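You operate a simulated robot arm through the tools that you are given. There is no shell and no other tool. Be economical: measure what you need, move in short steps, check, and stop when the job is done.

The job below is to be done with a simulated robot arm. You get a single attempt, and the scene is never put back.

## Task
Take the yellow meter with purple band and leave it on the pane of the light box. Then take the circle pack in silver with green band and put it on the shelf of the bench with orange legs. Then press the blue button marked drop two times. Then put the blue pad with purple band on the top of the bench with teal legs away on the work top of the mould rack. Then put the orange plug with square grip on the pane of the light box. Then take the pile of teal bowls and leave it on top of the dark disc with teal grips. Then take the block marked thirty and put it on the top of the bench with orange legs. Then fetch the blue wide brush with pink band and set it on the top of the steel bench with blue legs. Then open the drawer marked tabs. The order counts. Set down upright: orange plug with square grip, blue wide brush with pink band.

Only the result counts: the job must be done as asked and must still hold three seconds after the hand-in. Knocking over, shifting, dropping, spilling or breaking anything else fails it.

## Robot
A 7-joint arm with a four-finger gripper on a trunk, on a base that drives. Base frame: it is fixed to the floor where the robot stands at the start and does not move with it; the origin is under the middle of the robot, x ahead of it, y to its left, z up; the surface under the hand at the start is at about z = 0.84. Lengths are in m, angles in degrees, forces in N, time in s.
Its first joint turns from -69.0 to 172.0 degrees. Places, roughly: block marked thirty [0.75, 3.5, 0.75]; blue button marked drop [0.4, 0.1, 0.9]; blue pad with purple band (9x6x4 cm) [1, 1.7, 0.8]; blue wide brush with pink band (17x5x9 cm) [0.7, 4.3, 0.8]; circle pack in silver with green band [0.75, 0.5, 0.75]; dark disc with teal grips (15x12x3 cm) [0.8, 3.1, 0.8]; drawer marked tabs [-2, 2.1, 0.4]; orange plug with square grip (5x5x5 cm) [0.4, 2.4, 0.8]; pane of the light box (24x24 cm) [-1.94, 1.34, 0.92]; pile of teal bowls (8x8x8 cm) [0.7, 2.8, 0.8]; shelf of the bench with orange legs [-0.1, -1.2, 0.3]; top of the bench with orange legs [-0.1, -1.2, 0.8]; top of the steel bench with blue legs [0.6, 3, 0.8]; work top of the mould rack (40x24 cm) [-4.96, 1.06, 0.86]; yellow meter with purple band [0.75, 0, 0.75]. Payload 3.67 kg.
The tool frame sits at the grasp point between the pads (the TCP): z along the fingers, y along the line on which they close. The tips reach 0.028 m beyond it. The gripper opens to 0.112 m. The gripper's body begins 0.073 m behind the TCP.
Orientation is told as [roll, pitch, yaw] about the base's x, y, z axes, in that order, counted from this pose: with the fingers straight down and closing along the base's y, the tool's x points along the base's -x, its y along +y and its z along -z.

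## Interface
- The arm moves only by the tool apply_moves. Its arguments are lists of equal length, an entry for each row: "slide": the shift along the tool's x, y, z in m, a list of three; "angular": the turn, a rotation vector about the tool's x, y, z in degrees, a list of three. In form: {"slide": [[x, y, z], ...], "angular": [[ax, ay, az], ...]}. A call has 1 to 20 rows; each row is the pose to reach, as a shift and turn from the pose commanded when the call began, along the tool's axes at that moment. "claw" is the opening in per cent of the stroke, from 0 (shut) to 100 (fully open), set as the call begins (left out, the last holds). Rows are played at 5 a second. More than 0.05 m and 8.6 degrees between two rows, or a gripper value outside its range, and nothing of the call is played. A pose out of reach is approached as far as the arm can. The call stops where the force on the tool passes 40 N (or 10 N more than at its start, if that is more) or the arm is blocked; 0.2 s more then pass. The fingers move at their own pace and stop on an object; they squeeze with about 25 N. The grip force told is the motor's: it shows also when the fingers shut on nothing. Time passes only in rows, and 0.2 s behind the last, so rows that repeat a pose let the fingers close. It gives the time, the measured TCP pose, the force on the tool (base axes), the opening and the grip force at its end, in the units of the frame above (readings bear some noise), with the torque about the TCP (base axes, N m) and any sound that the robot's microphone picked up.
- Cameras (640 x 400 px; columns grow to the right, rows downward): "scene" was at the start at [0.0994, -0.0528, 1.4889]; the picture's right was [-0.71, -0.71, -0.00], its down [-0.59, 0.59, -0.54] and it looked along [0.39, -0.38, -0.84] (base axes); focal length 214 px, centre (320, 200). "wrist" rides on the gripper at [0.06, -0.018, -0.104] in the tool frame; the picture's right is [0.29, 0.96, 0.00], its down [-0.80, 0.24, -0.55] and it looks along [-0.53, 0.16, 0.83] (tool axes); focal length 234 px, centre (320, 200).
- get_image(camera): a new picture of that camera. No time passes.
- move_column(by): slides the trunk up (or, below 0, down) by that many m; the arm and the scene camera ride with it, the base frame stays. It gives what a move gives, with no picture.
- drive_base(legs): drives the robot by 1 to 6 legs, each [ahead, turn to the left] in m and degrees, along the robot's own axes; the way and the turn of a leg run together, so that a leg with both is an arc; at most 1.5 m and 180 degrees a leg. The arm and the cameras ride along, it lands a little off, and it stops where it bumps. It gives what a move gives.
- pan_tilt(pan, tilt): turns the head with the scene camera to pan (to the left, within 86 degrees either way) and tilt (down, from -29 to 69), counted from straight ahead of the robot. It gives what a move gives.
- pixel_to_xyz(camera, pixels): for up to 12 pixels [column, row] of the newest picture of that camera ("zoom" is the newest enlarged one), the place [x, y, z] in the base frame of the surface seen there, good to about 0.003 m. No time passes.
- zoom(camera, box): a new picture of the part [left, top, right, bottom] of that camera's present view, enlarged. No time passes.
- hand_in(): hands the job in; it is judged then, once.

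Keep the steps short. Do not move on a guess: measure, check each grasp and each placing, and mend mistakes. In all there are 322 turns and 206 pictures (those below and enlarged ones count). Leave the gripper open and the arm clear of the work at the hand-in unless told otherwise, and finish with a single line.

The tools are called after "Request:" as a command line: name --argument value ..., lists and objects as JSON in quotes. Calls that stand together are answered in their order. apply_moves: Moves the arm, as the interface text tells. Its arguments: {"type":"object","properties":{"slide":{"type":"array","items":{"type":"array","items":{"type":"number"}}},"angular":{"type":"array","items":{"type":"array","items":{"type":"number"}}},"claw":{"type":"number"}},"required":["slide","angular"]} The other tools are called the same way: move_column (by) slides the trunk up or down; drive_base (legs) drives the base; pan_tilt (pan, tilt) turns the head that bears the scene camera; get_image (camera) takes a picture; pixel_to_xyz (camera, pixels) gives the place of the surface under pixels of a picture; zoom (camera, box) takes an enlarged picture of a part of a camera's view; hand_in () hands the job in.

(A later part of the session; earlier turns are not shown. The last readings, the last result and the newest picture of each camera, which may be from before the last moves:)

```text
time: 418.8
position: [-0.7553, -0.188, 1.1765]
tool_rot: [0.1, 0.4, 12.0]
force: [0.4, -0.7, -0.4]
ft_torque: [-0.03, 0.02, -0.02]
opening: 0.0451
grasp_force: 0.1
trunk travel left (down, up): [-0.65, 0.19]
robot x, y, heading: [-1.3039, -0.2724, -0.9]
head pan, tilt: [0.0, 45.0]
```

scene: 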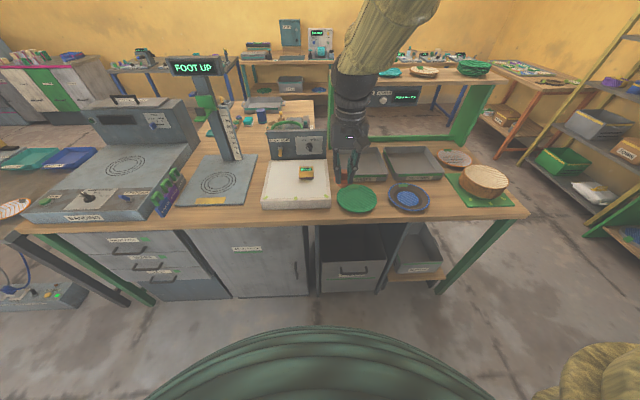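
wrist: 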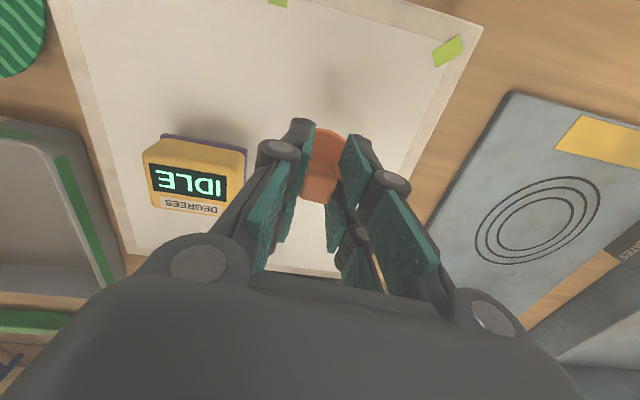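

Request:
drive_base --legs '[[0, 34.7], [1.38, 0], [0, 56.2], [1.5, 0], [0.85, 0], [0, -90]]'

Request:
pan_tilt --pan 10 --tilt 45

Request:
get_image --camera "scene"

```text
time: 444.8
position: [0.4582, 2.8932, 1.1762]
tool_rot: [0.0, 0.3, 10.5]
force: [-0.2, 0.6, 0.8]
ft_torque: [-0.01, -0.03, -0.01]
opening: 0.0448
grasp_force: 0.0
trunk travel left (down, up): [-0.65, 0.19]
robot x, y, heading: [-0.097, 2.8245, -2.1]
head pan, tilt: [0.0, 45.0]
```

```text
time: 445.5
position: [0.4572, 2.8923, 1.1763]
tool_rot: [0.1, 0.3, 10.5]
force: [0.2, -0.5, -0.3]
ft_torque: [0.01, 0.03, 0.02]
opening: 0.0448
grasp_force: 0.0
trunk travel left (down, up): [-0.65, 0.19]
robot x, y, heading: [-0.0964, 2.8244, -2.6]
head pan, tilt: [10.0, 45.0]
```

```text
119 pictures are left
```

scene: 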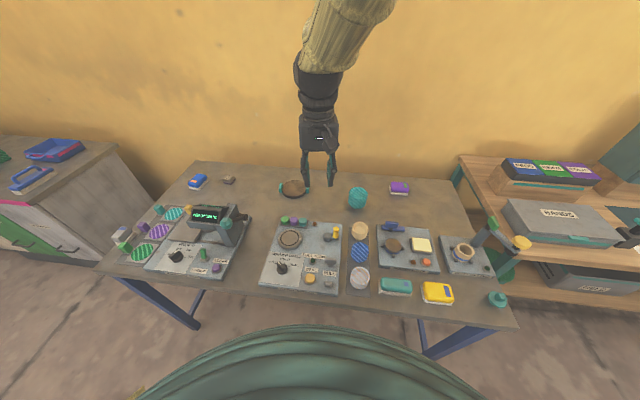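

Request:
zoom --camera "scene" --box '[270, 165, 390, 240]'

```text
5.33 times, centred on (330, 202) of scene
```

zoom: 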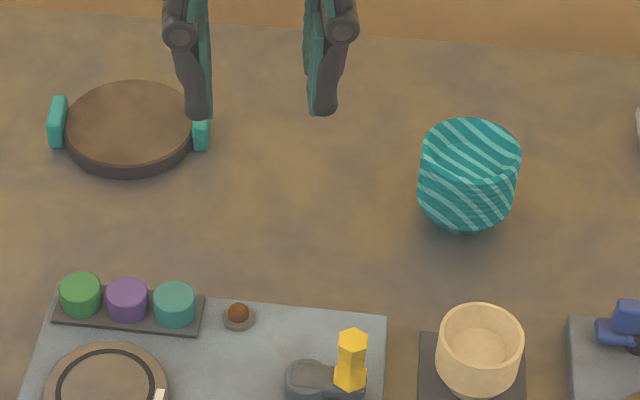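

Request:
pixel_to_xyz --camera "zoom" --pixels '[[470, 150], [421, 160], [520, 165], [475, 120], [468, 180], [465, 215], [130, 125], [58, 125], [200, 135], [130, 168], [128, 88], [440, 260]]'

Request:
zoom --camera "scene" --box '[335, 175, 385, 215]'

```text
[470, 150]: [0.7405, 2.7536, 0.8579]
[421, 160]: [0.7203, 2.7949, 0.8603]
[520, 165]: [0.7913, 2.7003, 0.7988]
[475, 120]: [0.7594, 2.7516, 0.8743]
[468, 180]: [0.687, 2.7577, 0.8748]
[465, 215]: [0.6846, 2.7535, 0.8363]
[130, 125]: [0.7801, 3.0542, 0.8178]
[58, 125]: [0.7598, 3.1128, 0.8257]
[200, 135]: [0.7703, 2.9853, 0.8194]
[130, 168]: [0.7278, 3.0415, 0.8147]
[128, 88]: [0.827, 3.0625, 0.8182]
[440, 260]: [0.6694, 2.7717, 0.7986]
```

```text
10.00 times, centred on (360, 195) of scene
```

zoom: 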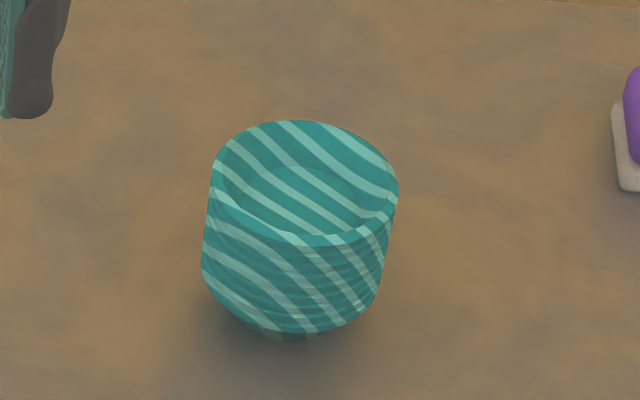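

The pile is centred ≈(0.723,2.754), 8 cm wide, rim at 0.875; disc centre ≈(0.777,3.05), top 0.818. I move above the pile with the gripper fully open.

Request:
apply_moves --slide '[[-0.0337, -0.0263, 0], [-0.0675, -0.0526, 0], [-0.1012, -0.0789, 0], [-0.135, -0.1051, 0], [-0.1687, -0.1314, 0], [-0.2025, -0.1577, 0], [-0.2362, -0.184, 0], [-0.2362, -0.184, 0.045], [-0.2362, -0.184, 0.09], [-0.2362, -0.184, 0.135], [-0.2362, -0.184, 0.17]]' --angular '[[0, 0, 0], [0, 0, 0], [0, 0, 0], [0, 0, 0], [0, 0, 0], [0, 0, 0], [0, 0, 0], [0, 0, 0], [0, 0, 0], [0, 0, 0], [0, 0, 0]]' --claw 100

Request:
get_image --camera "wrist"

```text
time: 447.9
position: [0.7226, 2.7533, 1.0048]
tool_rot: [0.0, 0.4, 10.5]
force: [0.7, 0.6, 0.0]
ft_torque: [0.01, 0.02, 0.01]
opening: 0.1118
grasp_force: 0.0
trunk travel left (down, up): [-0.65, 0.19]
robot x, y, heading: [-0.0949, 2.8242, -2.5]
head pan, tilt: [10.0, 45.0]
```

```text
116 pictures are left
```

wrist: 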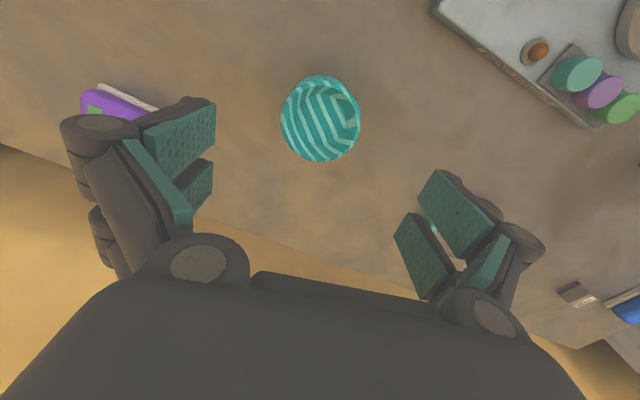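

Request:
zoom --camera "wrist" --box '[260, 60, 380, 180]'

Request:
pixel_to_xyz --camera "wrist" --pixels '[[284, 125], [358, 118], [322, 160], [318, 80], [320, 120], [110, 105]]'

```text
3.33 times, centred on (320, 120) of wrist
```

zoom: 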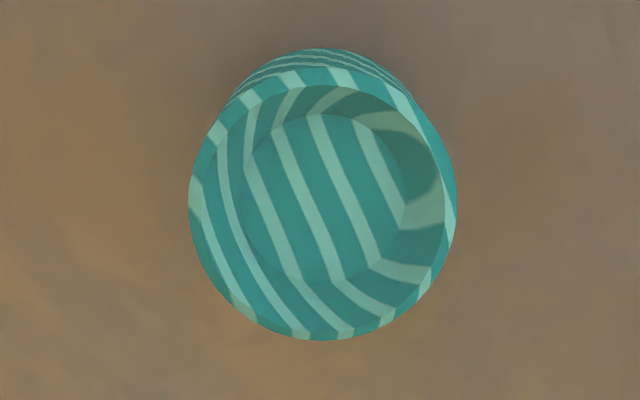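

```text
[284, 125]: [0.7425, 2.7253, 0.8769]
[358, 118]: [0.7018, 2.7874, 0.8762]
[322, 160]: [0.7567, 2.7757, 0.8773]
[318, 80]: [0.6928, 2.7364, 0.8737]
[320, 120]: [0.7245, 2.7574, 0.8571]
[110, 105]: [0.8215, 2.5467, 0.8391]
```

Centred within 3 mm. I descend to TCP 0.838 and grip.

Request:
apply_moves --slide '[[0, 0.003, 0.045], [0, 0.003, 0.09], [0, 0.003, 0.135], [0, 0.003, 0.168]]' --angular '[[0, 0, 0], [0, 0, 0], [0, 0, 0], [0, 0, 0]]'

Request:
apply_moves --slide '[[0, 0, 0], [0, 0, 0], [0, 0, 0]]' --angular '[[0, 0, 0], [0, 0, 0], [0, 0, 0]]' --claw 0

Request:
get_image --camera "wrist"

```text
time: 448.9
position: [0.723, 2.7581, 0.836]
tool_rot: [0.1, 0.4, 10.5]
force: [-0.3, -0.3, 0.6]
ft_torque: [-0.03, -0.02, -0.03]
opening: 0.1118
grasp_force: 0.1
trunk travel left (down, up): [-0.65, 0.19]
robot x, y, heading: [-0.0909, 2.8256, -2.6]
head pan, tilt: [10.0, 45.0]
```

```text
time: 449.7
position: [0.7226, 2.7586, 0.8366]
tool_rot: [0.1, 0.4, 10.5]
force: [1.4, -0.8, 1.8]
ft_torque: [-0.1, -0.12, 0.03]
opening: 0.0771
grasp_force: 24.8
trunk travel left (down, up): [-0.65, 0.19]
robot x, y, heading: [-0.0961, 2.8271, -2.6]
head pan, tilt: [10.0, 45.0]
```

```text
114 pictures are left
```

wrist: 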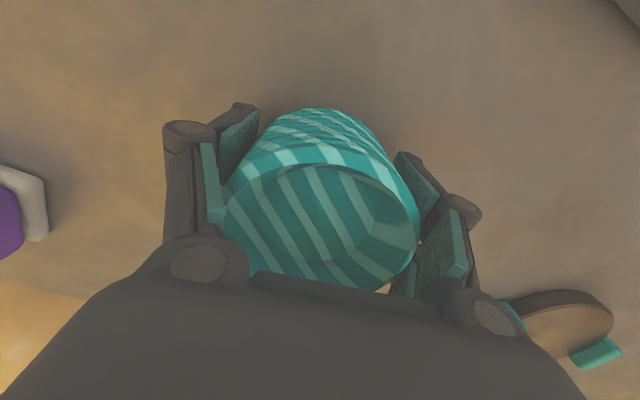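

Gripped at 0.077. I lift slowly and check that the whole pile comes.

Request:
apply_moves --slide '[[0, 0, -0.01], [0, 0, -0.03], [0, 0, -0.06], [0, 0, -0.1]]' --angular '[[0, 0, 0], [0, 0, 0], [0, 0, 0], [0, 0, 0]]'

Request:
zoom --camera "scene" --box '[270, 140, 430, 240]'

```text
time: 450.7
position: [0.7215, 2.7563, 0.9374]
tool_rot: [0.1, 0.5, 10.5]
force: [0.5, -0.7, -1.0]
ft_torque: [0.0, 0.0, 0.02]
opening: 0.0771
grasp_force: 24.8
trunk travel left (down, up): [-0.65, 0.19]
robot x, y, heading: [-0.0938, 2.826, -2.5]
head pan, tilt: [10.0, 45.0]
```

```text
4.00 times, centred on (350, 190) of scene
```

zoom: 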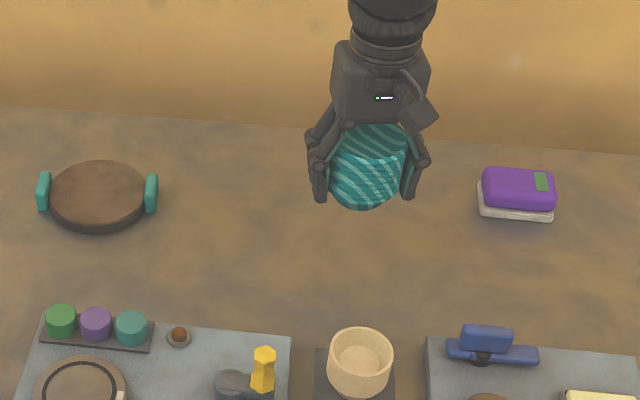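

The whole pile came. I measure the disc precisely now that it's unobstructed.

Request:
zoom --camera "scene" --box '[270, 170, 320, 210]'

```text
10.00 times, centred on (295, 190) of scene
```

zoom: 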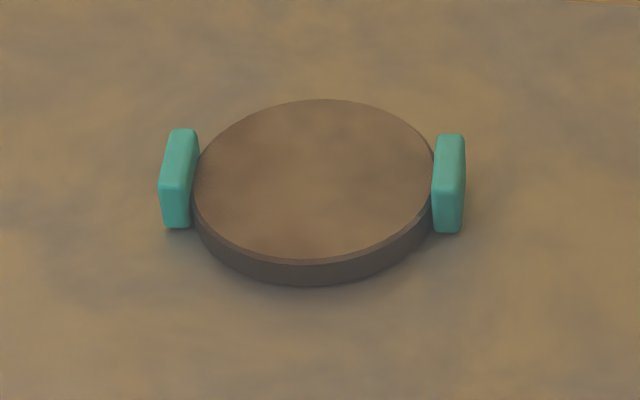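

Request:
pixel_to_xyz --camera "zoom" --pixels '[[315, 103], [310, 258], [200, 175], [430, 175], [315, 180], [182, 140], [180, 175], [450, 145], [452, 185], [315, 280]]'

```text
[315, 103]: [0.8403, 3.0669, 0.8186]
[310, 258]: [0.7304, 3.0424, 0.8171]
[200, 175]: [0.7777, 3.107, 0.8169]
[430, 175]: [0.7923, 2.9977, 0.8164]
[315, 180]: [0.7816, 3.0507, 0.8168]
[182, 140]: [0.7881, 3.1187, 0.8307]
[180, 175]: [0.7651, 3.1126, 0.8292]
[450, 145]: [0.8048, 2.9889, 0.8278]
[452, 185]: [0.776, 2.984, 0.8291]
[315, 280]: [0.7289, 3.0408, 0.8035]
```

Disc centre (0.785,3.052), top 0.817, grips lie along y. I turn the hand ~80° so the fingers open along x, while moving over the disc.

Request:
apply_moves --slide '[[-0.0116, 0.0279, -0.02], [-0.0232, 0.0558, -0.03], [-0.0349, 0.0837, -0.03], [-0.0465, 0.1116, -0.03], [-0.0581, 0.1396, -0.03], [-0.0697, 0.1675, -0.03], [-0.0813, 0.1954, -0.03], [-0.093, 0.2233, -0.03], [-0.1046, 0.2512, -0.03], [-0.1162, 0.2791, -0.03]]' --angular '[[0, 0, -8], [0, 0, -16], [0, 0, -24], [0, 0, -32], [0, 0, -40], [0, 0, -48], [0, 0, -56], [0, 0, -64], [0, 0, -72], [0, 0, -80]]'

Request:
get_image --camera "wrist"

Request:
zoom --camera "scene" --box '[230, 140, 390, 240]'

```text
time: 452.9
position: [0.7861, 3.0536, 0.964]
tool_rot: [0.5, 0.0, 90.7]
force: [0.2, -0.4, -1.2]
ft_torque: [0.01, -0.02, -0.03]
opening: 0.0768
grasp_force: 24.9
trunk travel left (down, up): [-0.65, 0.19]
robot x, y, heading: [-0.0952, 2.8272, -2.6]
head pan, tilt: [10.0, 45.0]
```

```text
111 pictures are left
```

wrist: 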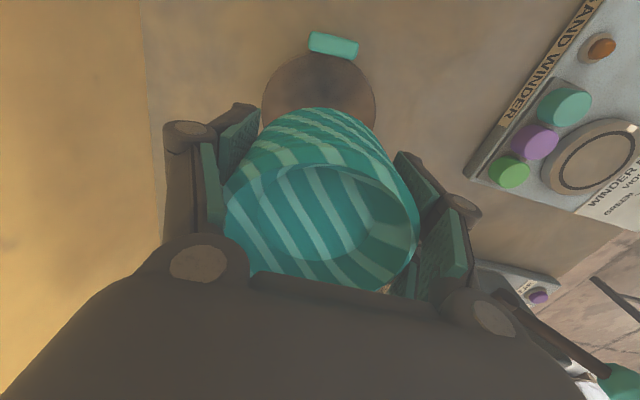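

```text
4.00 times, centred on (310, 190) of scene
```

zoom: 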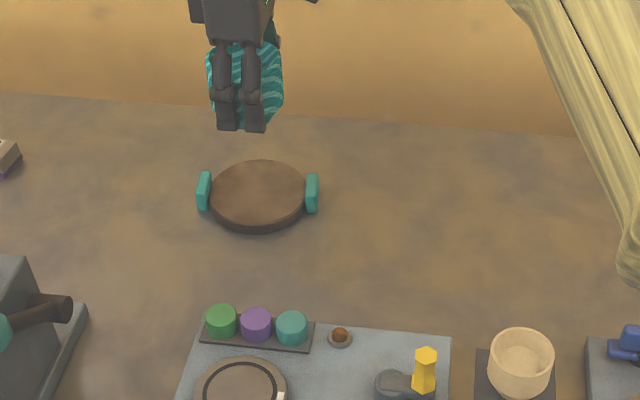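

Well aligned. I lower toward TCP ≈0.855.

Request:
apply_moves --slide '[[0, 0, 0.04], [0, 0, 0.08], [0, 0, 0.1], [0, 0, 0.106]]' --angular '[[0, 0, 0], [0, 0, 0], [0, 0, 0], [0, 0, 0]]'

Request:
apply_moves --slide '[[0, 0, 0.002], [0, 0, 0.004], [0, 0, 0.006]]' --angular '[[0, 0, 0], [0, 0, 0], [0, 0, 0]]'

```text
time: 453.9
position: [0.7847, 3.0544, 0.8588]
tool_rot: [0.5, 0.0, 90.5]
force: [-0.1, 0.7, -1.7]
ft_torque: [0.02, -0.01, -0.03]
opening: 0.0771
grasp_force: 25.1
trunk travel left (down, up): [-0.65, 0.19]
robot x, y, heading: [-0.0927, 2.8221, -2.7]
head pan, tilt: [10.0, 45.0]
```

```text
time: 454.7
position: [0.7841, 3.0549, 0.8548]
tool_rot: [0.3, -0.1, 90.5]
force: [0.0, -0.2, 3.5]
ft_torque: [-0.01, -0.09, 0.05]
opening: 0.0768
grasp_force: 25.1
trunk travel left (down, up): [-0.65, 0.19]
robot x, y, heading: [-0.0947, 2.8265, -2.4]
head pan, tilt: [10.0, 45.0]
```

Light contact. I release and rise.

Request:
apply_moves --slide '[[0, 0, 0.001], [0, 0, 0.001], [0, 0, 0.001], [0, 0, -0.03], [0, 0, -0.07], [0, 0, -0.115], [0, 0, -0.16], [0, 0, -0.205], [0, 0, -0.25]]' --angular '[[0, 0, 0], [0, 0, 0], [0, 0, 0], [0, 0, 0], [0, 0, 0], [0, 0, 0], [0, 0, 0], [0, 0, 0], [0, 0, 0]]' --claw 100

Request:
zoom --camera "scene" --box '[230, 140, 390, 240]'

```text
time: 456.7
position: [0.7818, 3.0535, 1.107]
tool_rot: [0.4, -0.1, 90.5]
force: [-1.1, 1.0, -0.2]
ft_torque: [0.0, -0.03, 0.03]
opening: 0.1119
grasp_force: 0.1
trunk travel left (down, up): [-0.65, 0.19]
robot x, y, heading: [-0.0949, 2.8222, -2.5]
head pan, tilt: [10.0, 45.0]
```

```text
4.00 times, centred on (310, 190) of scene
```

zoom: 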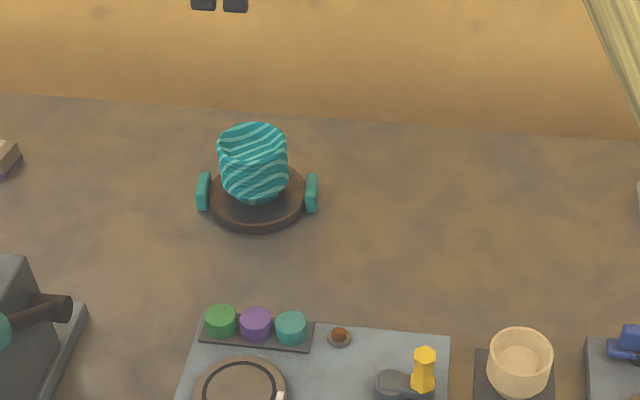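

Bowls are on the disc. Now the block marked thirty, around (0.75,3.5). I look left.

Request:
pan_tilt --pan 40 --tilt 35

Request:
get_image --camera "scene"

Request:
zoom --camera "scene" --box '[280, 130, 440, 230]'

```text
time: 457.6
position: [0.7846, 3.0539, 1.1057]
tool_rot: [0.4, 0.0, 90.5]
force: [-0.1, -0.5, 0.2]
ft_torque: [-0.02, 0.0, 0.0]
opening: 0.1117
grasp_force: 0.1
trunk travel left (down, up): [-0.65, 0.19]
robot x, y, heading: [-0.1005, 2.8243, -2.5]
head pan, tilt: [40.0, 35.0]
```

```text
108 pictures are left
```

scene: 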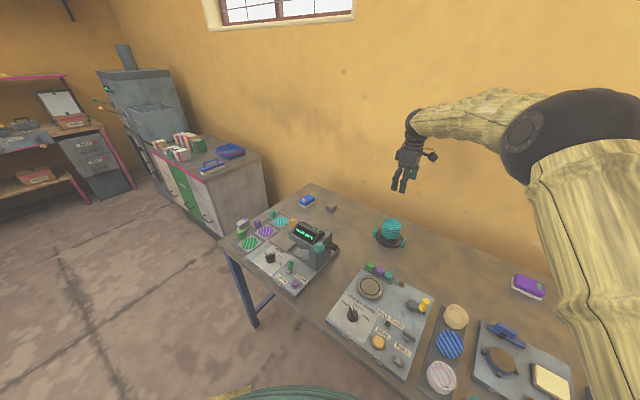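

```text
4.00 times, centred on (360, 180) of scene
```

zoom: 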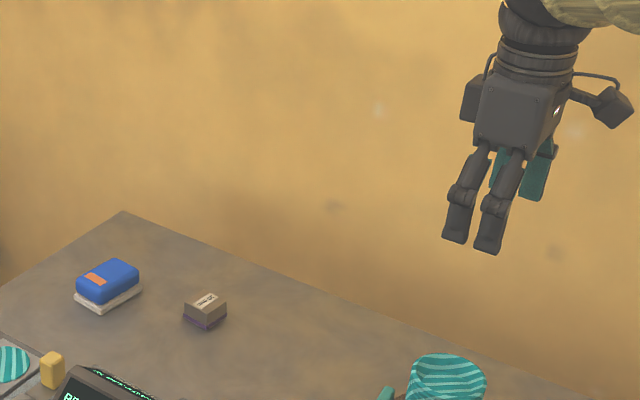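

I retract the arm, squaring the hand, and move along the bench to y≈3.45.

Request:
apply_moves --slide '[[0, 0, -0.03], [0, 0.03, -0.06], [0, 0.06, -0.08], [0, 0.09, -0.08], [0, 0.12, -0.08], [0, 0.15, -0.08], [0, 0.18, -0.08], [0, 0.21, -0.08], [0, 0.24, -0.08], [0, 0.25, -0.08], [0, 0.25, -0.08]]' --angular '[[0, 0, 8], [0, 0, 16], [0, 0, 24], [0, 0, 32], [0, 0, 40], [0, 0, 48], [0, 0, 56], [0, 0, 64], [0, 0, 72], [0, 0, 80], [0, 0, 88]]'

Request:
drive_base --legs '[[0, 90], [0.65, 0], [0, -89]]'

Request:
pan_tilt --pan 10 --tilt 45

Request:
get_image --camera "scene"

```text
time: 458.7
position: [0.6955, 3.0344, 1.0672]
tool_rot: [9.8, 4.3, 57.6]
force: [-0.4, 0.3, -1.2]
ft_torque: [0.03, 0.01, 0.04]
opening: 0.1124
grasp_force: 0.1
trunk travel left (down, up): [-0.65, 0.19]
robot x, y, heading: [-0.0953, 2.8267, -2.3]
head pan, tilt: [40.0, 35.0]
stopped in row 5: the arm was blocked; the commanded pose is now the measured one
```

```text
time: 469.9
position: [0.7335, 3.657, 1.0687]
tool_rot: [9.9, 4.3, 56.3]
force: [0.1, 0.0, -0.2]
ft_torque: [0.01, -0.02, 0.0]
opening: 0.1119
grasp_force: 0.1
trunk travel left (down, up): [-0.65, 0.19]
robot x, y, heading: [-0.0612, 3.4644, -3.7]
head pan, tilt: [40.0, 35.0]
```

```text
time: 470.9
position: [0.7338, 3.6574, 1.0672]
tool_rot: [9.7, 4.3, 56.4]
force: [0.1, 0.1, 1.0]
ft_torque: [0.02, 0.02, 0.01]
opening: 0.1118
grasp_force: 0.1
trunk travel left (down, up): [-0.65, 0.19]
robot x, y, heading: [-0.0591, 3.4678, -3.4]
head pan, tilt: [10.0, 45.0]
```

```text
106 pictures are left
```

scene: 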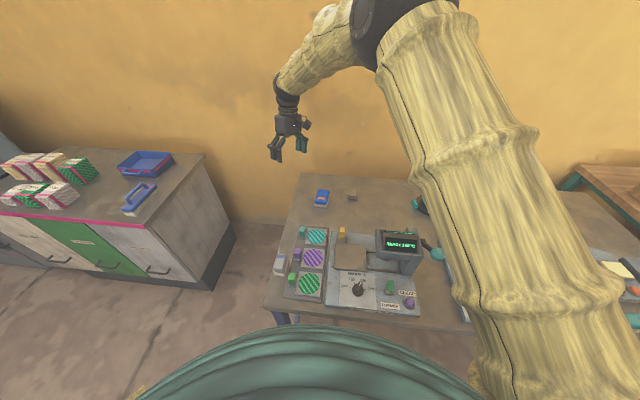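

Request:
zoom --camera "scene" --box '[300, 175, 380, 225]'

Request:
pixel_to_xyz --camera "scene" --pixels '[[353, 192], [353, 197], [348, 194], [358, 194], [321, 196], [130, 205], [160, 160], [140, 195], [205, 155], [0, 250]]'

Request:
zoom --camera "scene" --box '[90, 130, 210, 230]'

```text
8.00 times, centred on (340, 200) of scene
```

zoom: 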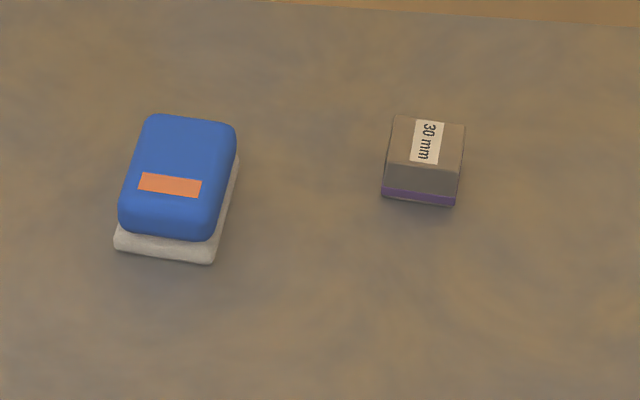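

```text
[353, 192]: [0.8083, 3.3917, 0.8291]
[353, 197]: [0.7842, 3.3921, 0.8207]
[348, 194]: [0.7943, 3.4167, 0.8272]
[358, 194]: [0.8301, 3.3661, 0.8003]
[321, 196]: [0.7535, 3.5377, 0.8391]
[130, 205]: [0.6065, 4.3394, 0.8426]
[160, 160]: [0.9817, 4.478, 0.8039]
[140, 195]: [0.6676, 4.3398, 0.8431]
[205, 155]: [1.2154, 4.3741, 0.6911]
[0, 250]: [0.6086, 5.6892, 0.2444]
```

```text
4.00 times, centred on (150, 180) of scene
```

zoom: 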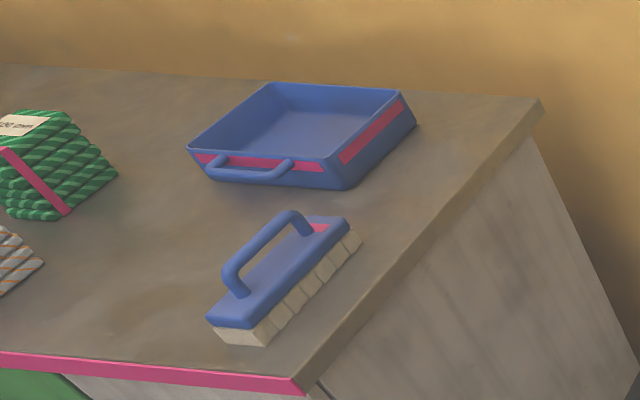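

The block marked 30 mm is at about (0.80,3.40). I measure its corners.

Request:
zoom --camera "scene" --box '[340, 180, 368, 204]'

```text
16.00 times, centred on (354, 192) of scene
```

zoom: 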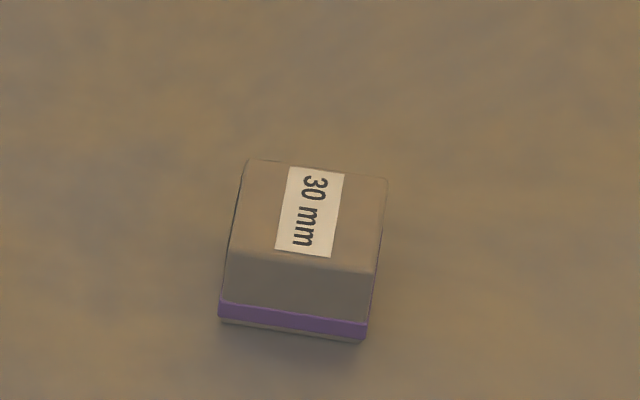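

Request:
pixel_to_xyz --camera "zoom" --pixels '[[250, 165], [382, 180], [232, 250], [370, 268], [310, 210], [222, 310], [363, 330], [450, 300]]'

```text
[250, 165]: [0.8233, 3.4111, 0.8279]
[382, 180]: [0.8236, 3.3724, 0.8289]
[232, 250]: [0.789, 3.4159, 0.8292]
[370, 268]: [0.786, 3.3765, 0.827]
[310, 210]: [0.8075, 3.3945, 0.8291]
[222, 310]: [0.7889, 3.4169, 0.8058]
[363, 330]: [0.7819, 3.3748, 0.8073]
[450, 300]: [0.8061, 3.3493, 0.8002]
```

The block is 4×4×3 cm at (0.806,3.394). I level the hand first and turn it to yaw 86° (grip along x).

Request:
apply_moves --slide '[[0, 0, -0.02], [0, 0, -0.04]]' --angular '[[5, -2.2, 0], [9.7, -4.3, 0]]' --claw 70

Request:
apply_moves --slide '[[0, 0, 0], [0, 0, 0], [0, 0, 0], [0, 0, 0]]' --angular '[[0, 0, -7.5], [0, 0, -15], [0, 0, -22.5], [0, 0, -30]]'

```text
time: 471.7
position: [0.747, 3.6348, 1.0697]
tool_rot: [4.0, 0.9, 54.4]
force: [0.2, 0.3, -0.5]
ft_torque: [0.06, -0.03, -0.01]
opening: 0.0781
grasp_force: 0.1
trunk travel left (down, up): [-0.65, 0.19]
robot x, y, heading: [-0.0612, 3.4606, -3.6]
head pan, tilt: [10.0, 45.0]
stopped in row 2: the arm was blocked; the commanded pose is now the measured one
```

```text
time: 472.7
position: [0.7453, 3.6369, 1.0694]
tool_rot: [3.8, -1.0, 84.5]
force: [0.3, 0.2, 0.4]
ft_torque: [-0.01, 0.01, 0.0]
opening: 0.0781
grasp_force: 0.0
trunk travel left (down, up): [-0.65, 0.19]
robot x, y, heading: [-0.0556, 3.4647, -3.4]
head pan, tilt: [10.0, 45.0]
```

Request:
apply_moves --slide '[[0.039, -0.014, 0], [0.079, -0.028, 0], [0.118, -0.042, 0], [0.157, -0.056, 0], [0.197, -0.07, 0], [0.236, -0.084, 0]]' --angular '[[0, 0, 0], [1, 0.3, 0], [2, 0.6, 0], [3, 1, 0], [3.8, 1, 0], [3.8, 1, 0]]'

Request:
get_image --camera "wrist"

```text
time: 474.1
position: [0.8075, 3.3935, 1.0583]
tool_rot: [0.0, -0.1, 84.6]
force: [0.2, -0.8, -0.3]
ft_torque: [0.03, -0.01, 0.02]
opening: 0.0784
grasp_force: 0.0
trunk travel left (down, up): [-0.65, 0.19]
robot x, y, heading: [-0.0618, 3.4622, -3.6]
head pan, tilt: [10.0, 45.0]
```

```text
102 pictures are left
```

wrist: 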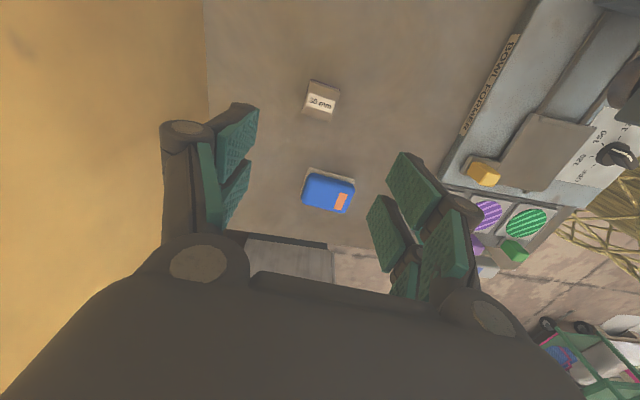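

Request:
pixel_to_xyz --camera "wrist" --pixels '[[322, 101], [311, 82], [340, 91], [304, 112], [332, 119]]'

```text
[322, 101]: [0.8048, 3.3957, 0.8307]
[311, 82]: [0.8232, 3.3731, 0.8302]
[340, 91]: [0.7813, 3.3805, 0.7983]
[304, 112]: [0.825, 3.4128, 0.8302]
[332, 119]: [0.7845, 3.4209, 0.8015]
```

Aligned within 3 mm. I descend to TCP 0.833 and grip.

Request:
apply_moves --slide '[[0, 0.002, 0.045], [0, 0.002, 0.09], [0, 0.002, 0.135], [0, 0.002, 0.18], [0, 0.002, 0.21], [0, 0.002, 0.225]]' --angular '[[0, 0, 0], [0, 0, 0], [0, 0, 0], [0, 0, 0], [0, 0, 0], [0, 0, 0]]'

Request:
apply_moves --slide '[[0, 0, 0], [0, 0, 0], [0, 0, 0], [0, 0, -0.03], [0, 0, -0.07], [0, 0, -0.11]]' --angular '[[0, 0, 0], [0, 0, 0], [0, 0, 0], [0, 0, 0], [0, 0, 0], [0, 0, 0]]' --claw 0

Request:
get_image --camera "wrist"

```text
time: 475.5
position: [0.8036, 3.3942, 0.8344]
tool_rot: [0.1, 0.1, 84.4]
force: [-0.6, 0.3, 0.5]
ft_torque: [-0.02, 0.0, 0.04]
opening: 0.0785
grasp_force: 0.0
trunk travel left (down, up): [-0.65, 0.19]
robot x, y, heading: [-0.0592, 3.4632, -3.8]
head pan, tilt: [10.0, 45.0]
```

```text
time: 476.9
position: [0.8019, 3.3944, 0.9447]
tool_rot: [0.0, 0.0, 84.5]
force: [0.1, -0.7, -1.2]
ft_torque: [0.01, -0.02, 0.02]
opening: 0.0417
grasp_force: 24.6
trunk travel left (down, up): [-0.65, 0.19]
robot x, y, heading: [-0.0583, 3.465, -3.7]
head pan, tilt: [10.0, 45.0]
```

```text
101 pictures are left
```

wrist: 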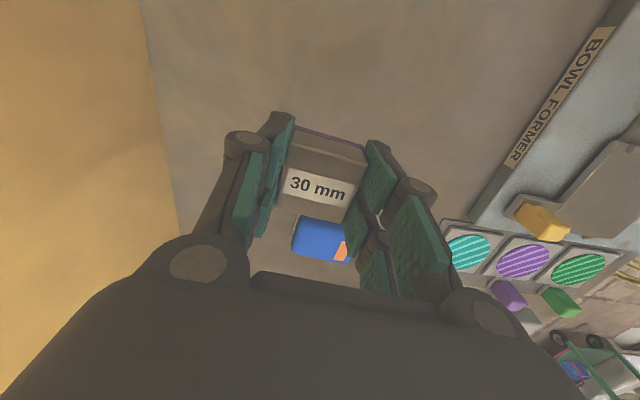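

Block held (base 0.034 below TCP). I rise and draw in.

Request:
apply_moves --slide '[[0, 0, -0.04], [0, 0, -0.08], [0, 0.03, -0.11], [0, 0.07, -0.13], [0, 0.11, -0.15], [0, 0.155, -0.16], [0, 0.2, -0.16], [0, 0.245, -0.16], [0, 0.29, -0.16]]' --angular '[[0, 0, 0], [0, 0, 0], [0, 0, 0], [0, 0, 0], [0, 0, 0], [0, 0, 0], [0, 0, 0], [0, 0, 0], [0, 0, 0]]'

Request:
get_image --camera "scene"

```text
time: 478.9
position: [0.5152, 3.4246, 1.1048]
tool_rot: [-0.2, -0.1, 84.4]
force: [-0.2, 0.0, -0.9]
ft_torque: [0.0, -0.05, -0.04]
opening: 0.0415
grasp_force: 24.3
trunk travel left (down, up): [-0.65, 0.19]
robot x, y, heading: [-0.0611, 3.4646, -3.8]
head pan, tilt: [10.0, 45.0]
```

```text
100 pictures are left
```

scene: 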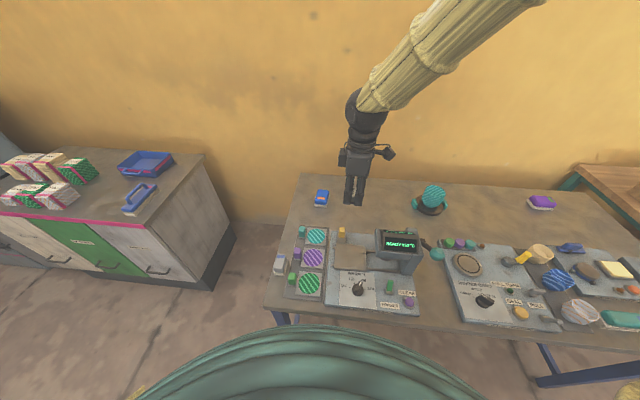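

Bowls are still fine on the disc. I drive south to the orange-legged bench.

Request:
drive_base --legs '[[0, -86.2], [1.5, 0], [1.5, 0], [0.4, 0]]'

Request:
pan_tilt --pan 0 --tilt 35

Request:
get_image --camera "scene"

```text
time: 498.9
position: [-0.0184, -0.4753, 1.1037]
tool_rot: [0.0, 0.0, -1.2]
force: [-0.7, 0.4, -1.7]
ft_torque: [0.0, 0.04, 0.0]
opening: 0.0419
grasp_force: 25.2
trunk travel left (down, up): [-0.65, 0.19]
robot x, y, heading: [-0.0171, 0.1047, -89.6]
head pan, tilt: [10.0, 45.0]
```

```text
time: 499.6
position: [-0.016, -0.4739, 1.1054]
tool_rot: [0.0, -0.1, -1.3]
force: [0.8, -0.1, -1.9]
ft_torque: [-0.02, -0.02, 0.03]
opening: 0.0416
grasp_force: 24.9
trunk travel left (down, up): [-0.65, 0.19]
robot x, y, heading: [-0.0217, 0.1058, -89.2]
head pan, tilt: [0.0, 35.0]
```

```text
99 pictures are left
```

scene: 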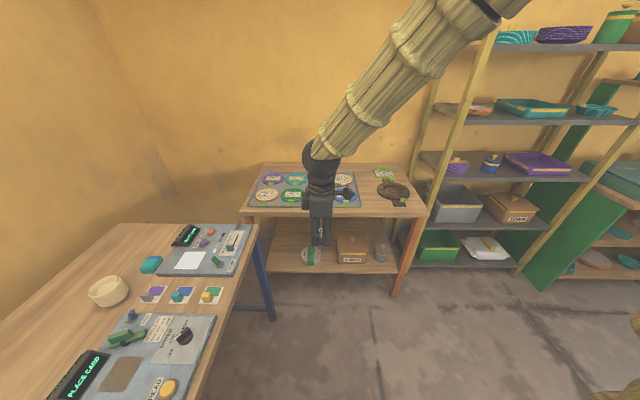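

Request:
zoom --camera "scene" --box '[235, 150, 435, 275]'

Request:
pixel_to_xyz --camera "scene" --pixels '[[357, 205], [360, 175], [375, 190], [378, 175], [375, 208], [370, 180], [415, 208], [405, 190], [383, 172], [400, 205], [250, 205], [342, 213]]'

```text
3.20 times, centred on (335, 212) of scene
```

zoom: 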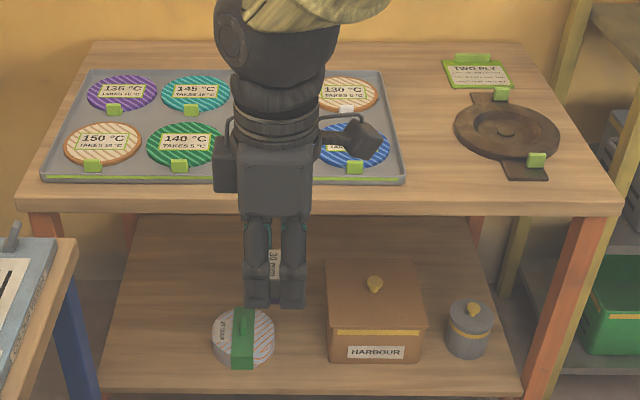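

```text
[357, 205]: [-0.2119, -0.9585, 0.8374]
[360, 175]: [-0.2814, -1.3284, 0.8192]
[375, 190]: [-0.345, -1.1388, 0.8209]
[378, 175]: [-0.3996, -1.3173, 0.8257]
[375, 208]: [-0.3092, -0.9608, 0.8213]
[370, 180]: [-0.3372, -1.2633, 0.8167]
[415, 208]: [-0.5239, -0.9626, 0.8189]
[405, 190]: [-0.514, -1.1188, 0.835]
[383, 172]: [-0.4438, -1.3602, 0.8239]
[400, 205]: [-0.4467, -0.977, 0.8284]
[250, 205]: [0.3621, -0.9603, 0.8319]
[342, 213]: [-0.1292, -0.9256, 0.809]
```

I measure the free gap between the tray and the brown mould.

Request:
pixel_to_xyz --camera "zoom" --pixels '[[405, 180], [395, 130], [383, 75], [457, 130], [470, 145], [508, 178], [435, 175], [440, 130], [430, 100], [435, 200]]'

```text
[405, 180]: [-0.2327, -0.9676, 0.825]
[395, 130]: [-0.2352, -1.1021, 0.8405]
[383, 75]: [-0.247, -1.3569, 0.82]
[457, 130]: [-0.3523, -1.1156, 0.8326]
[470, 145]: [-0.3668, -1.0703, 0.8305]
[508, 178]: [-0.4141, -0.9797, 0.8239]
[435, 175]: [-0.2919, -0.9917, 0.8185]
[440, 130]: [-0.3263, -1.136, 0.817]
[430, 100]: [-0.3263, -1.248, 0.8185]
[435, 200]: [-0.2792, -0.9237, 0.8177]
```

I drive forward 0.35 m and move the block over (-0.305,-1.03).

Request:
drive_base --legs '[[0.35, 0]]'

```text
time: 501.9
position: [-0.0158, -0.8286, 1.1041]
tool_rot: [0.1, 0.0, -1.3]
force: [0.4, -0.8, -2.4]
ft_torque: [0.05, -0.01, -0.04]
opening: 0.0418
grasp_force: 24.9
trunk travel left (down, up): [-0.65, 0.19]
robot x, y, heading: [-0.0136, -0.2528, -89.8]
head pan, tilt: [0.0, 35.0]
```

Request:
apply_moves --slide '[[0.0355, -0.026, 0], [0.0711, -0.052, 0], [0.1066, -0.078, 0], [0.1422, -0.104, 0], [0.1777, -0.13, 0], [0.2133, -0.156, 0], [0.2488, -0.182, 0], [0.2844, -0.208, 0], [0.2844, -0.208, 0.045], [0.2844, -0.208, 0.09], [0.2844, -0.208, 0.135], [0.2844, -0.208, 0.18], [0.2844, -0.208, 0.21]]' --angular '[[0, 0, 0], [0, 0, 0], [0, 0, 0], [0, 0, 0], [0, 0, 0], [0, 0, 0], [0, 0, 0], [0, 0, 0], [0, 0, 0], [0, 0, 0], [0, 0, 0], [0, 0, 0], [0, 0, 0]]'

Request:
get_image --camera "wrist"

Request:
get_image --camera "scene"

```text
time: 504.7
position: [-0.3059, -1.0307, 0.8937]
tool_rot: [-0.1, 0.0, -1.4]
force: [-0.3, 1.1, -1.1]
ft_torque: [0.0, -0.02, 0.02]
opening: 0.042
grasp_force: 24.9
trunk travel left (down, up): [-0.65, 0.19]
robot x, y, heading: [-0.013, -0.2521, -89.8]
head pan, tilt: [0.0, 35.0]
```

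```text
97 pictures are left
```

wrist: 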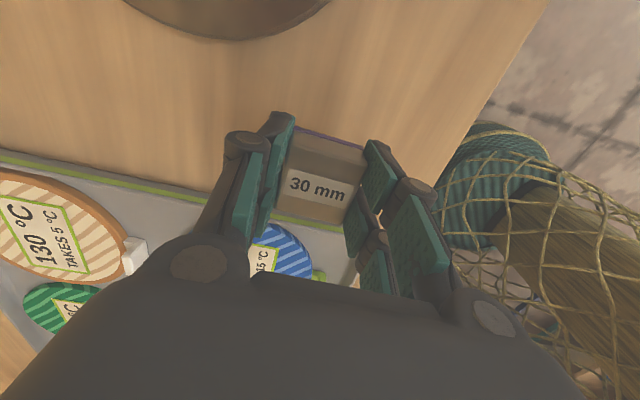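

```text
96 pictures are left
```

scene: 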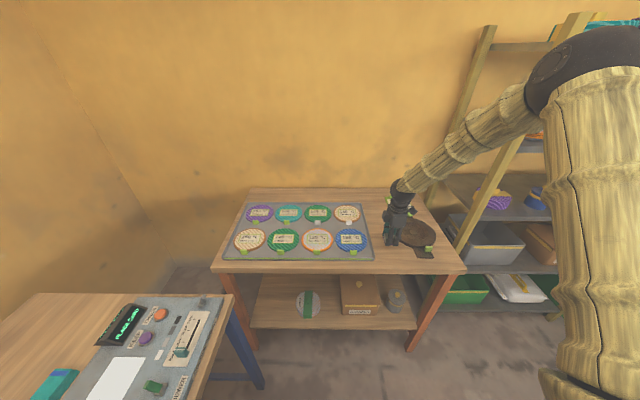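

Block hangs in the free gap. I lower to contact.

Request:
apply_moves --slide '[[0, 0, 0.02], [0, 0, 0.034], [0, 0, 0.038], [0, 0, 0.04]]' --angular '[[0, 0, 0], [0, 0, 0], [0, 0, 0], [0, 0, 0]]'

Request:
apply_moves --slide '[[0, 0, 0.002], [0, 0, 0.004]]' --angular '[[0, 0, 0], [0, 0, 0]]'

```text
time: 505.7
position: [-0.3065, -1.0313, 0.8547]
tool_rot: [0.1, 0.0, -1.4]
force: [0.0, 0.4, -1.1]
ft_torque: [0.02, -0.03, -0.02]
opening: 0.0418
grasp_force: 25.6
trunk travel left (down, up): [-0.65, 0.19]
robot x, y, heading: [-0.0199, -0.2542, -89.4]
head pan, tilt: [0.0, 35.0]
```

```text
time: 506.3
position: [-0.307, -1.0288, 0.8534]
tool_rot: [-0.2, 0.0, -1.5]
force: [0.6, 4.6, 20.2]
ft_torque: [0.12, -0.05, -0.01]
opening: 0.0419
grasp_force: 25.2
trunk travel left (down, up): [-0.65, 0.19]
robot x, y, heading: [-0.019, -0.2509, -89.7]
head pan, tilt: [0.0, 35.0]
```

Contact. I open and rise.

Request:
apply_moves --slide '[[0, 0, -0.002], [0, 0, -0.002], [0, 0, -0.002], [0, 0, -0.04], [0, 0, -0.085], [0, 0, -0.13], [0, 0, -0.175], [0, 0, -0.22], [0, 0, -0.25]]' --angular '[[0, 0, 0], [0, 0, 0], [0, 0, 0], [0, 0, 0], [0, 0, 0], [0, 0, 0], [0, 0, 0], [0, 0, 0], [0, 0, 0]]' --claw 65

Request:
zoom --camera "scene" --box '[210, 170, 470, 330]'

```text
time: 508.3
position: [-0.3047, -1.0291, 1.1013]
tool_rot: [0.0, -0.1, -1.4]
force: [0.0, 0.2, -0.5]
ft_torque: [-0.01, 0.02, 0.0]
opening: 0.0729
grasp_force: 0.2
trunk travel left (down, up): [-0.65, 0.19]
robot x, y, heading: [-0.019, -0.2499, -89.5]
head pan, tilt: [0.0, 35.0]
```

```text
2.46 times, centred on (340, 250) of scene
```

zoom: 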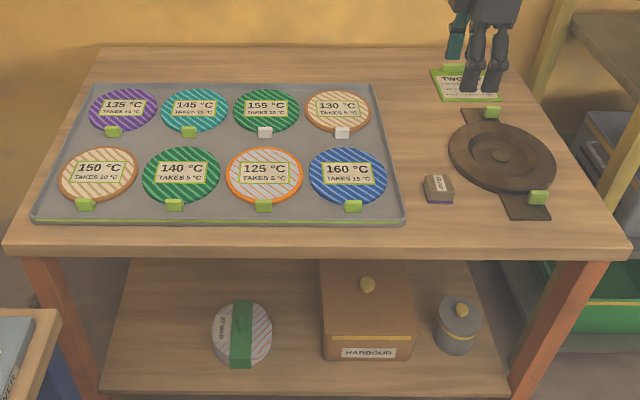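

Block stands in place. Now the brush near (0.64,4.34): I draw the arm in and back up north along the aisle.

Request:
apply_moves --slide '[[-0.0355, 0.026, 0], [-0.0711, 0.052, 0], [-0.1066, 0.078, 0], [-0.1422, 0.104, 0], [-0.1777, 0.13, 0], [-0.2133, 0.156, 0], [-0.2488, 0.182, 0], [-0.2844, 0.208, 0]]' --angular '[[0, 0, 0], [0, 0, 0], [0, 0, 0], [0, 0, 0], [0, 0, 0], [0, 0, 0], [0, 0, 0], [0, 0, 0]]'

Request:
drive_base --legs '[[-1.5, 0], [-1.5, 0], [-1.5, 0], [0, 89.6]]'

Request:
pan_tilt --pan 0 --tilt 45

Request:
get_image --camera "scene"

```text
time: 510.1
position: [-0.0131, -0.8243, 1.0989]
tool_rot: [0.0, 0.1, -1.5]
force: [0.6, 0.4, 0.4]
ft_torque: [0.0, 0.01, 0.0]
opening: 0.0727
grasp_force: 0.0
trunk travel left (down, up): [-0.65, 0.19]
robot x, y, heading: [-0.0175, -0.2466, -89.4]
head pan, tilt: [0.0, 35.0]
```

```text
time: 535.4
position: [0.4559, 4.2505, 1.0987]
tool_rot: [0.0, 0.0, 87.9]
force: [-0.2, -0.1, 0.3]
ft_torque: [-0.01, -0.01, -0.01]
opening: 0.0727
grasp_force: 0.0
trunk travel left (down, up): [-0.65, 0.19]
robot x, y, heading: [-0.1219, 4.252, -0.2]
head pan, tilt: [0.0, 35.0]
```

```text
time: 536.1
position: [0.4545, 4.2504, 1.0981]
tool_rot: [0.0, 0.0, 87.9]
force: [-0.2, 0.2, 0.9]
ft_torque: [0.0, 0.01, 0.01]
opening: 0.0726
grasp_force: 0.0
trunk travel left (down, up): [-0.65, 0.19]
robot x, y, heading: [-0.1187, 4.2559, -0.3]
head pan, tilt: [0.0, 45.0]
```

```text
94 pictures are left
```

scene: 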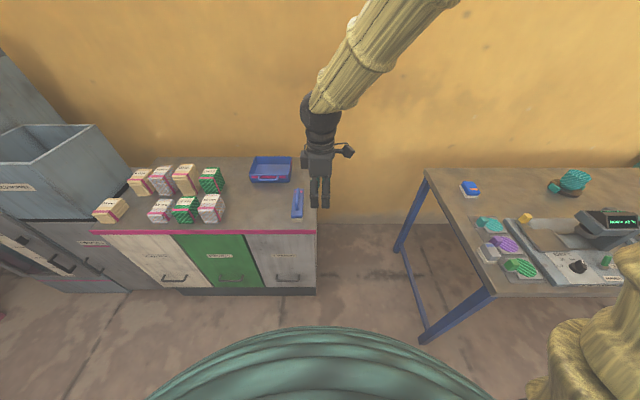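

Request:
zoom --camera "scene" --box '[270, 180, 330, 225]'

```text
8.89 times, centred on (300, 202) of scene
```

zoom: 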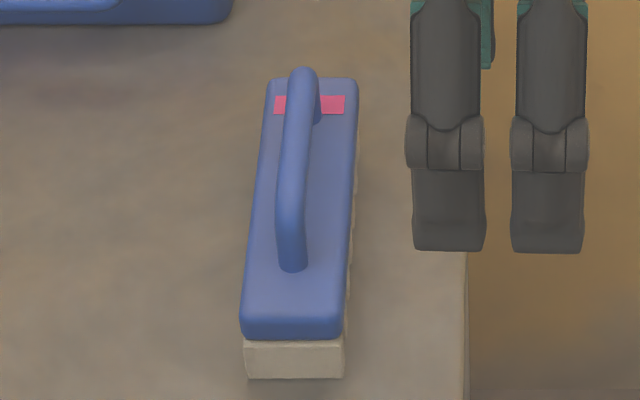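

Request:
pixel_to_xyz --camera "zoom" --pixels '[[302, 75], [293, 200], [292, 265], [300, 130], [270, 90], [352, 90], [245, 320], [340, 320], [295, 375], [320, 200], [400, 300], [290, 160]]'

```text
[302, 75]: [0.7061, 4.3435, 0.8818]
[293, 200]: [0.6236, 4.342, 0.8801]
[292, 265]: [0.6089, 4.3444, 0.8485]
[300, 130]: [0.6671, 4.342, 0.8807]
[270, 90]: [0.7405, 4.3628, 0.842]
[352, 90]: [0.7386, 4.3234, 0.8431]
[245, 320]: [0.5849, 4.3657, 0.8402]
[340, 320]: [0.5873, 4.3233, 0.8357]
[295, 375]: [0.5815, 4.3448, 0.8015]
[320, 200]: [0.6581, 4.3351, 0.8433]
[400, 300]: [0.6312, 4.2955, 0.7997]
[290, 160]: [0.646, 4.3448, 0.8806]
```

The brush lies along x: centre (0.661,4.344), body 4.5 cm wide, top 0.843, handle top 0.882. I'll grip its body across y; first I turn the hand to yaw 0.

Request:
apply_moves --slide '[[0, 0, 0], [0, 0, 0], [0, 0, 0], [0, 0, 0], [0, 0, 0], [0, 0, 0], [0, 0, 0], [0, 0, 0], [0, 0, 0], [0, 0, 0], [0, 0, 0]]' --angular '[[0, 0, 8], [0, 0, 16], [0, 0, 24], [0, 0, 32], [0, 0, 40], [0, 0, 48], [0, 0, 56], [0, 0, 64], [0, 0, 72], [0, 0, 80], [0, 0, 87]]' --claw 90

```text
time: 538.5
position: [0.4555, 4.25, 1.0981]
tool_rot: [0.0, -0.1, 1.0]
force: [-0.2, -0.6, 0.2]
ft_torque: [-0.01, 0.0, 0.0]
opening: 0.1006
grasp_force: 0.1
trunk travel left (down, up): [-0.65, 0.19]
robot x, y, heading: [-0.1159, 4.2538, -0.2]
head pan, tilt: [0.0, 45.0]
```

Request:
apply_moves --slide '[[-0.0414, 0.0181, 0], [-0.0828, 0.0362, 0], [-0.1242, 0.0542, 0], [-0.1656, 0.0723, 0], [-0.207, 0.0904, 0], [-0.207, 0.0904, 0.04], [-0.207, 0.0904, 0.08], [-0.207, 0.0904, 0.12]]' --angular '[[0, 0, 0], [0, 0, 0], [0, 0, 0], [0, 0, 0], [0, 0, 0], [0, 0, 0], [0, 0, 0], [0, 0, 0]]'

Request:
get_image --camera "wrist"

```text
time: 540.3
position: [0.6646, 4.3396, 0.9775]
tool_rot: [0.1, 0.1, 0.7]
force: [0.9, 0.3, 0.2]
ft_torque: [-0.02, 0.02, -0.06]
opening: 0.1007
grasp_force: 0.0
trunk travel left (down, up): [-0.65, 0.19]
robot x, y, heading: [-0.1209, 4.2541, -0.1]
head pan, tilt: [0.0, 45.0]
```

```text
92 pictures are left
```

wrist: 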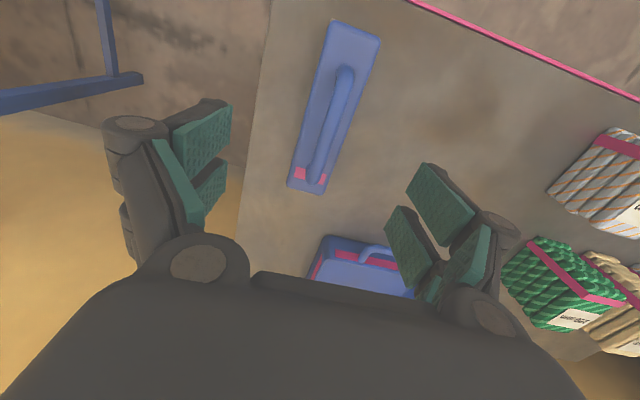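

Aligned. I descend to TCP 0.838 and grip the body.

Request:
apply_moves --slide '[[0.002, 0.004, 0.045], [0.002, 0.004, 0.09], [0.002, 0.004, 0.125], [0.002, 0.004, 0.139]]' --angular '[[0, 0, 0], [0, 0, 0], [0, 0, 0], [0, 0, 0]]'

Request:
apply_moves --slide '[[0, 0, 0], [0, 0, 0], [0, 0, 0], [0, 0, 0]]' --angular '[[0, 0, 0], [0, 0, 0], [0, 0, 0], [0, 0, 0]]' --claw 0

Request:
get_image --camera "wrist"

```text
time: 541.3
position: [0.6583, 4.3467, 0.8405]
tool_rot: [-0.1, 0.0, 1.0]
force: [0.6, 0.1, -0.1]
ft_torque: [0.0, 0.0, -0.03]
opening: 0.1008
grasp_force: 0.0
trunk travel left (down, up): [-0.65, 0.19]
robot x, y, heading: [-0.1223, 4.2529, -0.2]
head pan, tilt: [0.0, 45.0]
```

```text
time: 542.3
position: [0.6579, 4.3469, 0.8401]
tool_rot: [0.0, 0.0, 0.9]
force: [-0.1, 0.4, 0.7]
ft_torque: [0.0, -0.01, -0.03]
opening: 0.0499
grasp_force: 25.1
trunk travel left (down, up): [-0.65, 0.19]
robot x, y, heading: [-0.1165, 4.2538, -0.2]
head pan, tilt: [0.0, 45.0]
```

```text
91 pictures are left
```

wrist: 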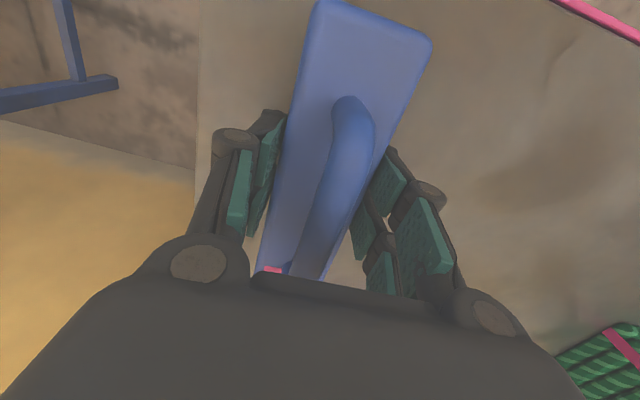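

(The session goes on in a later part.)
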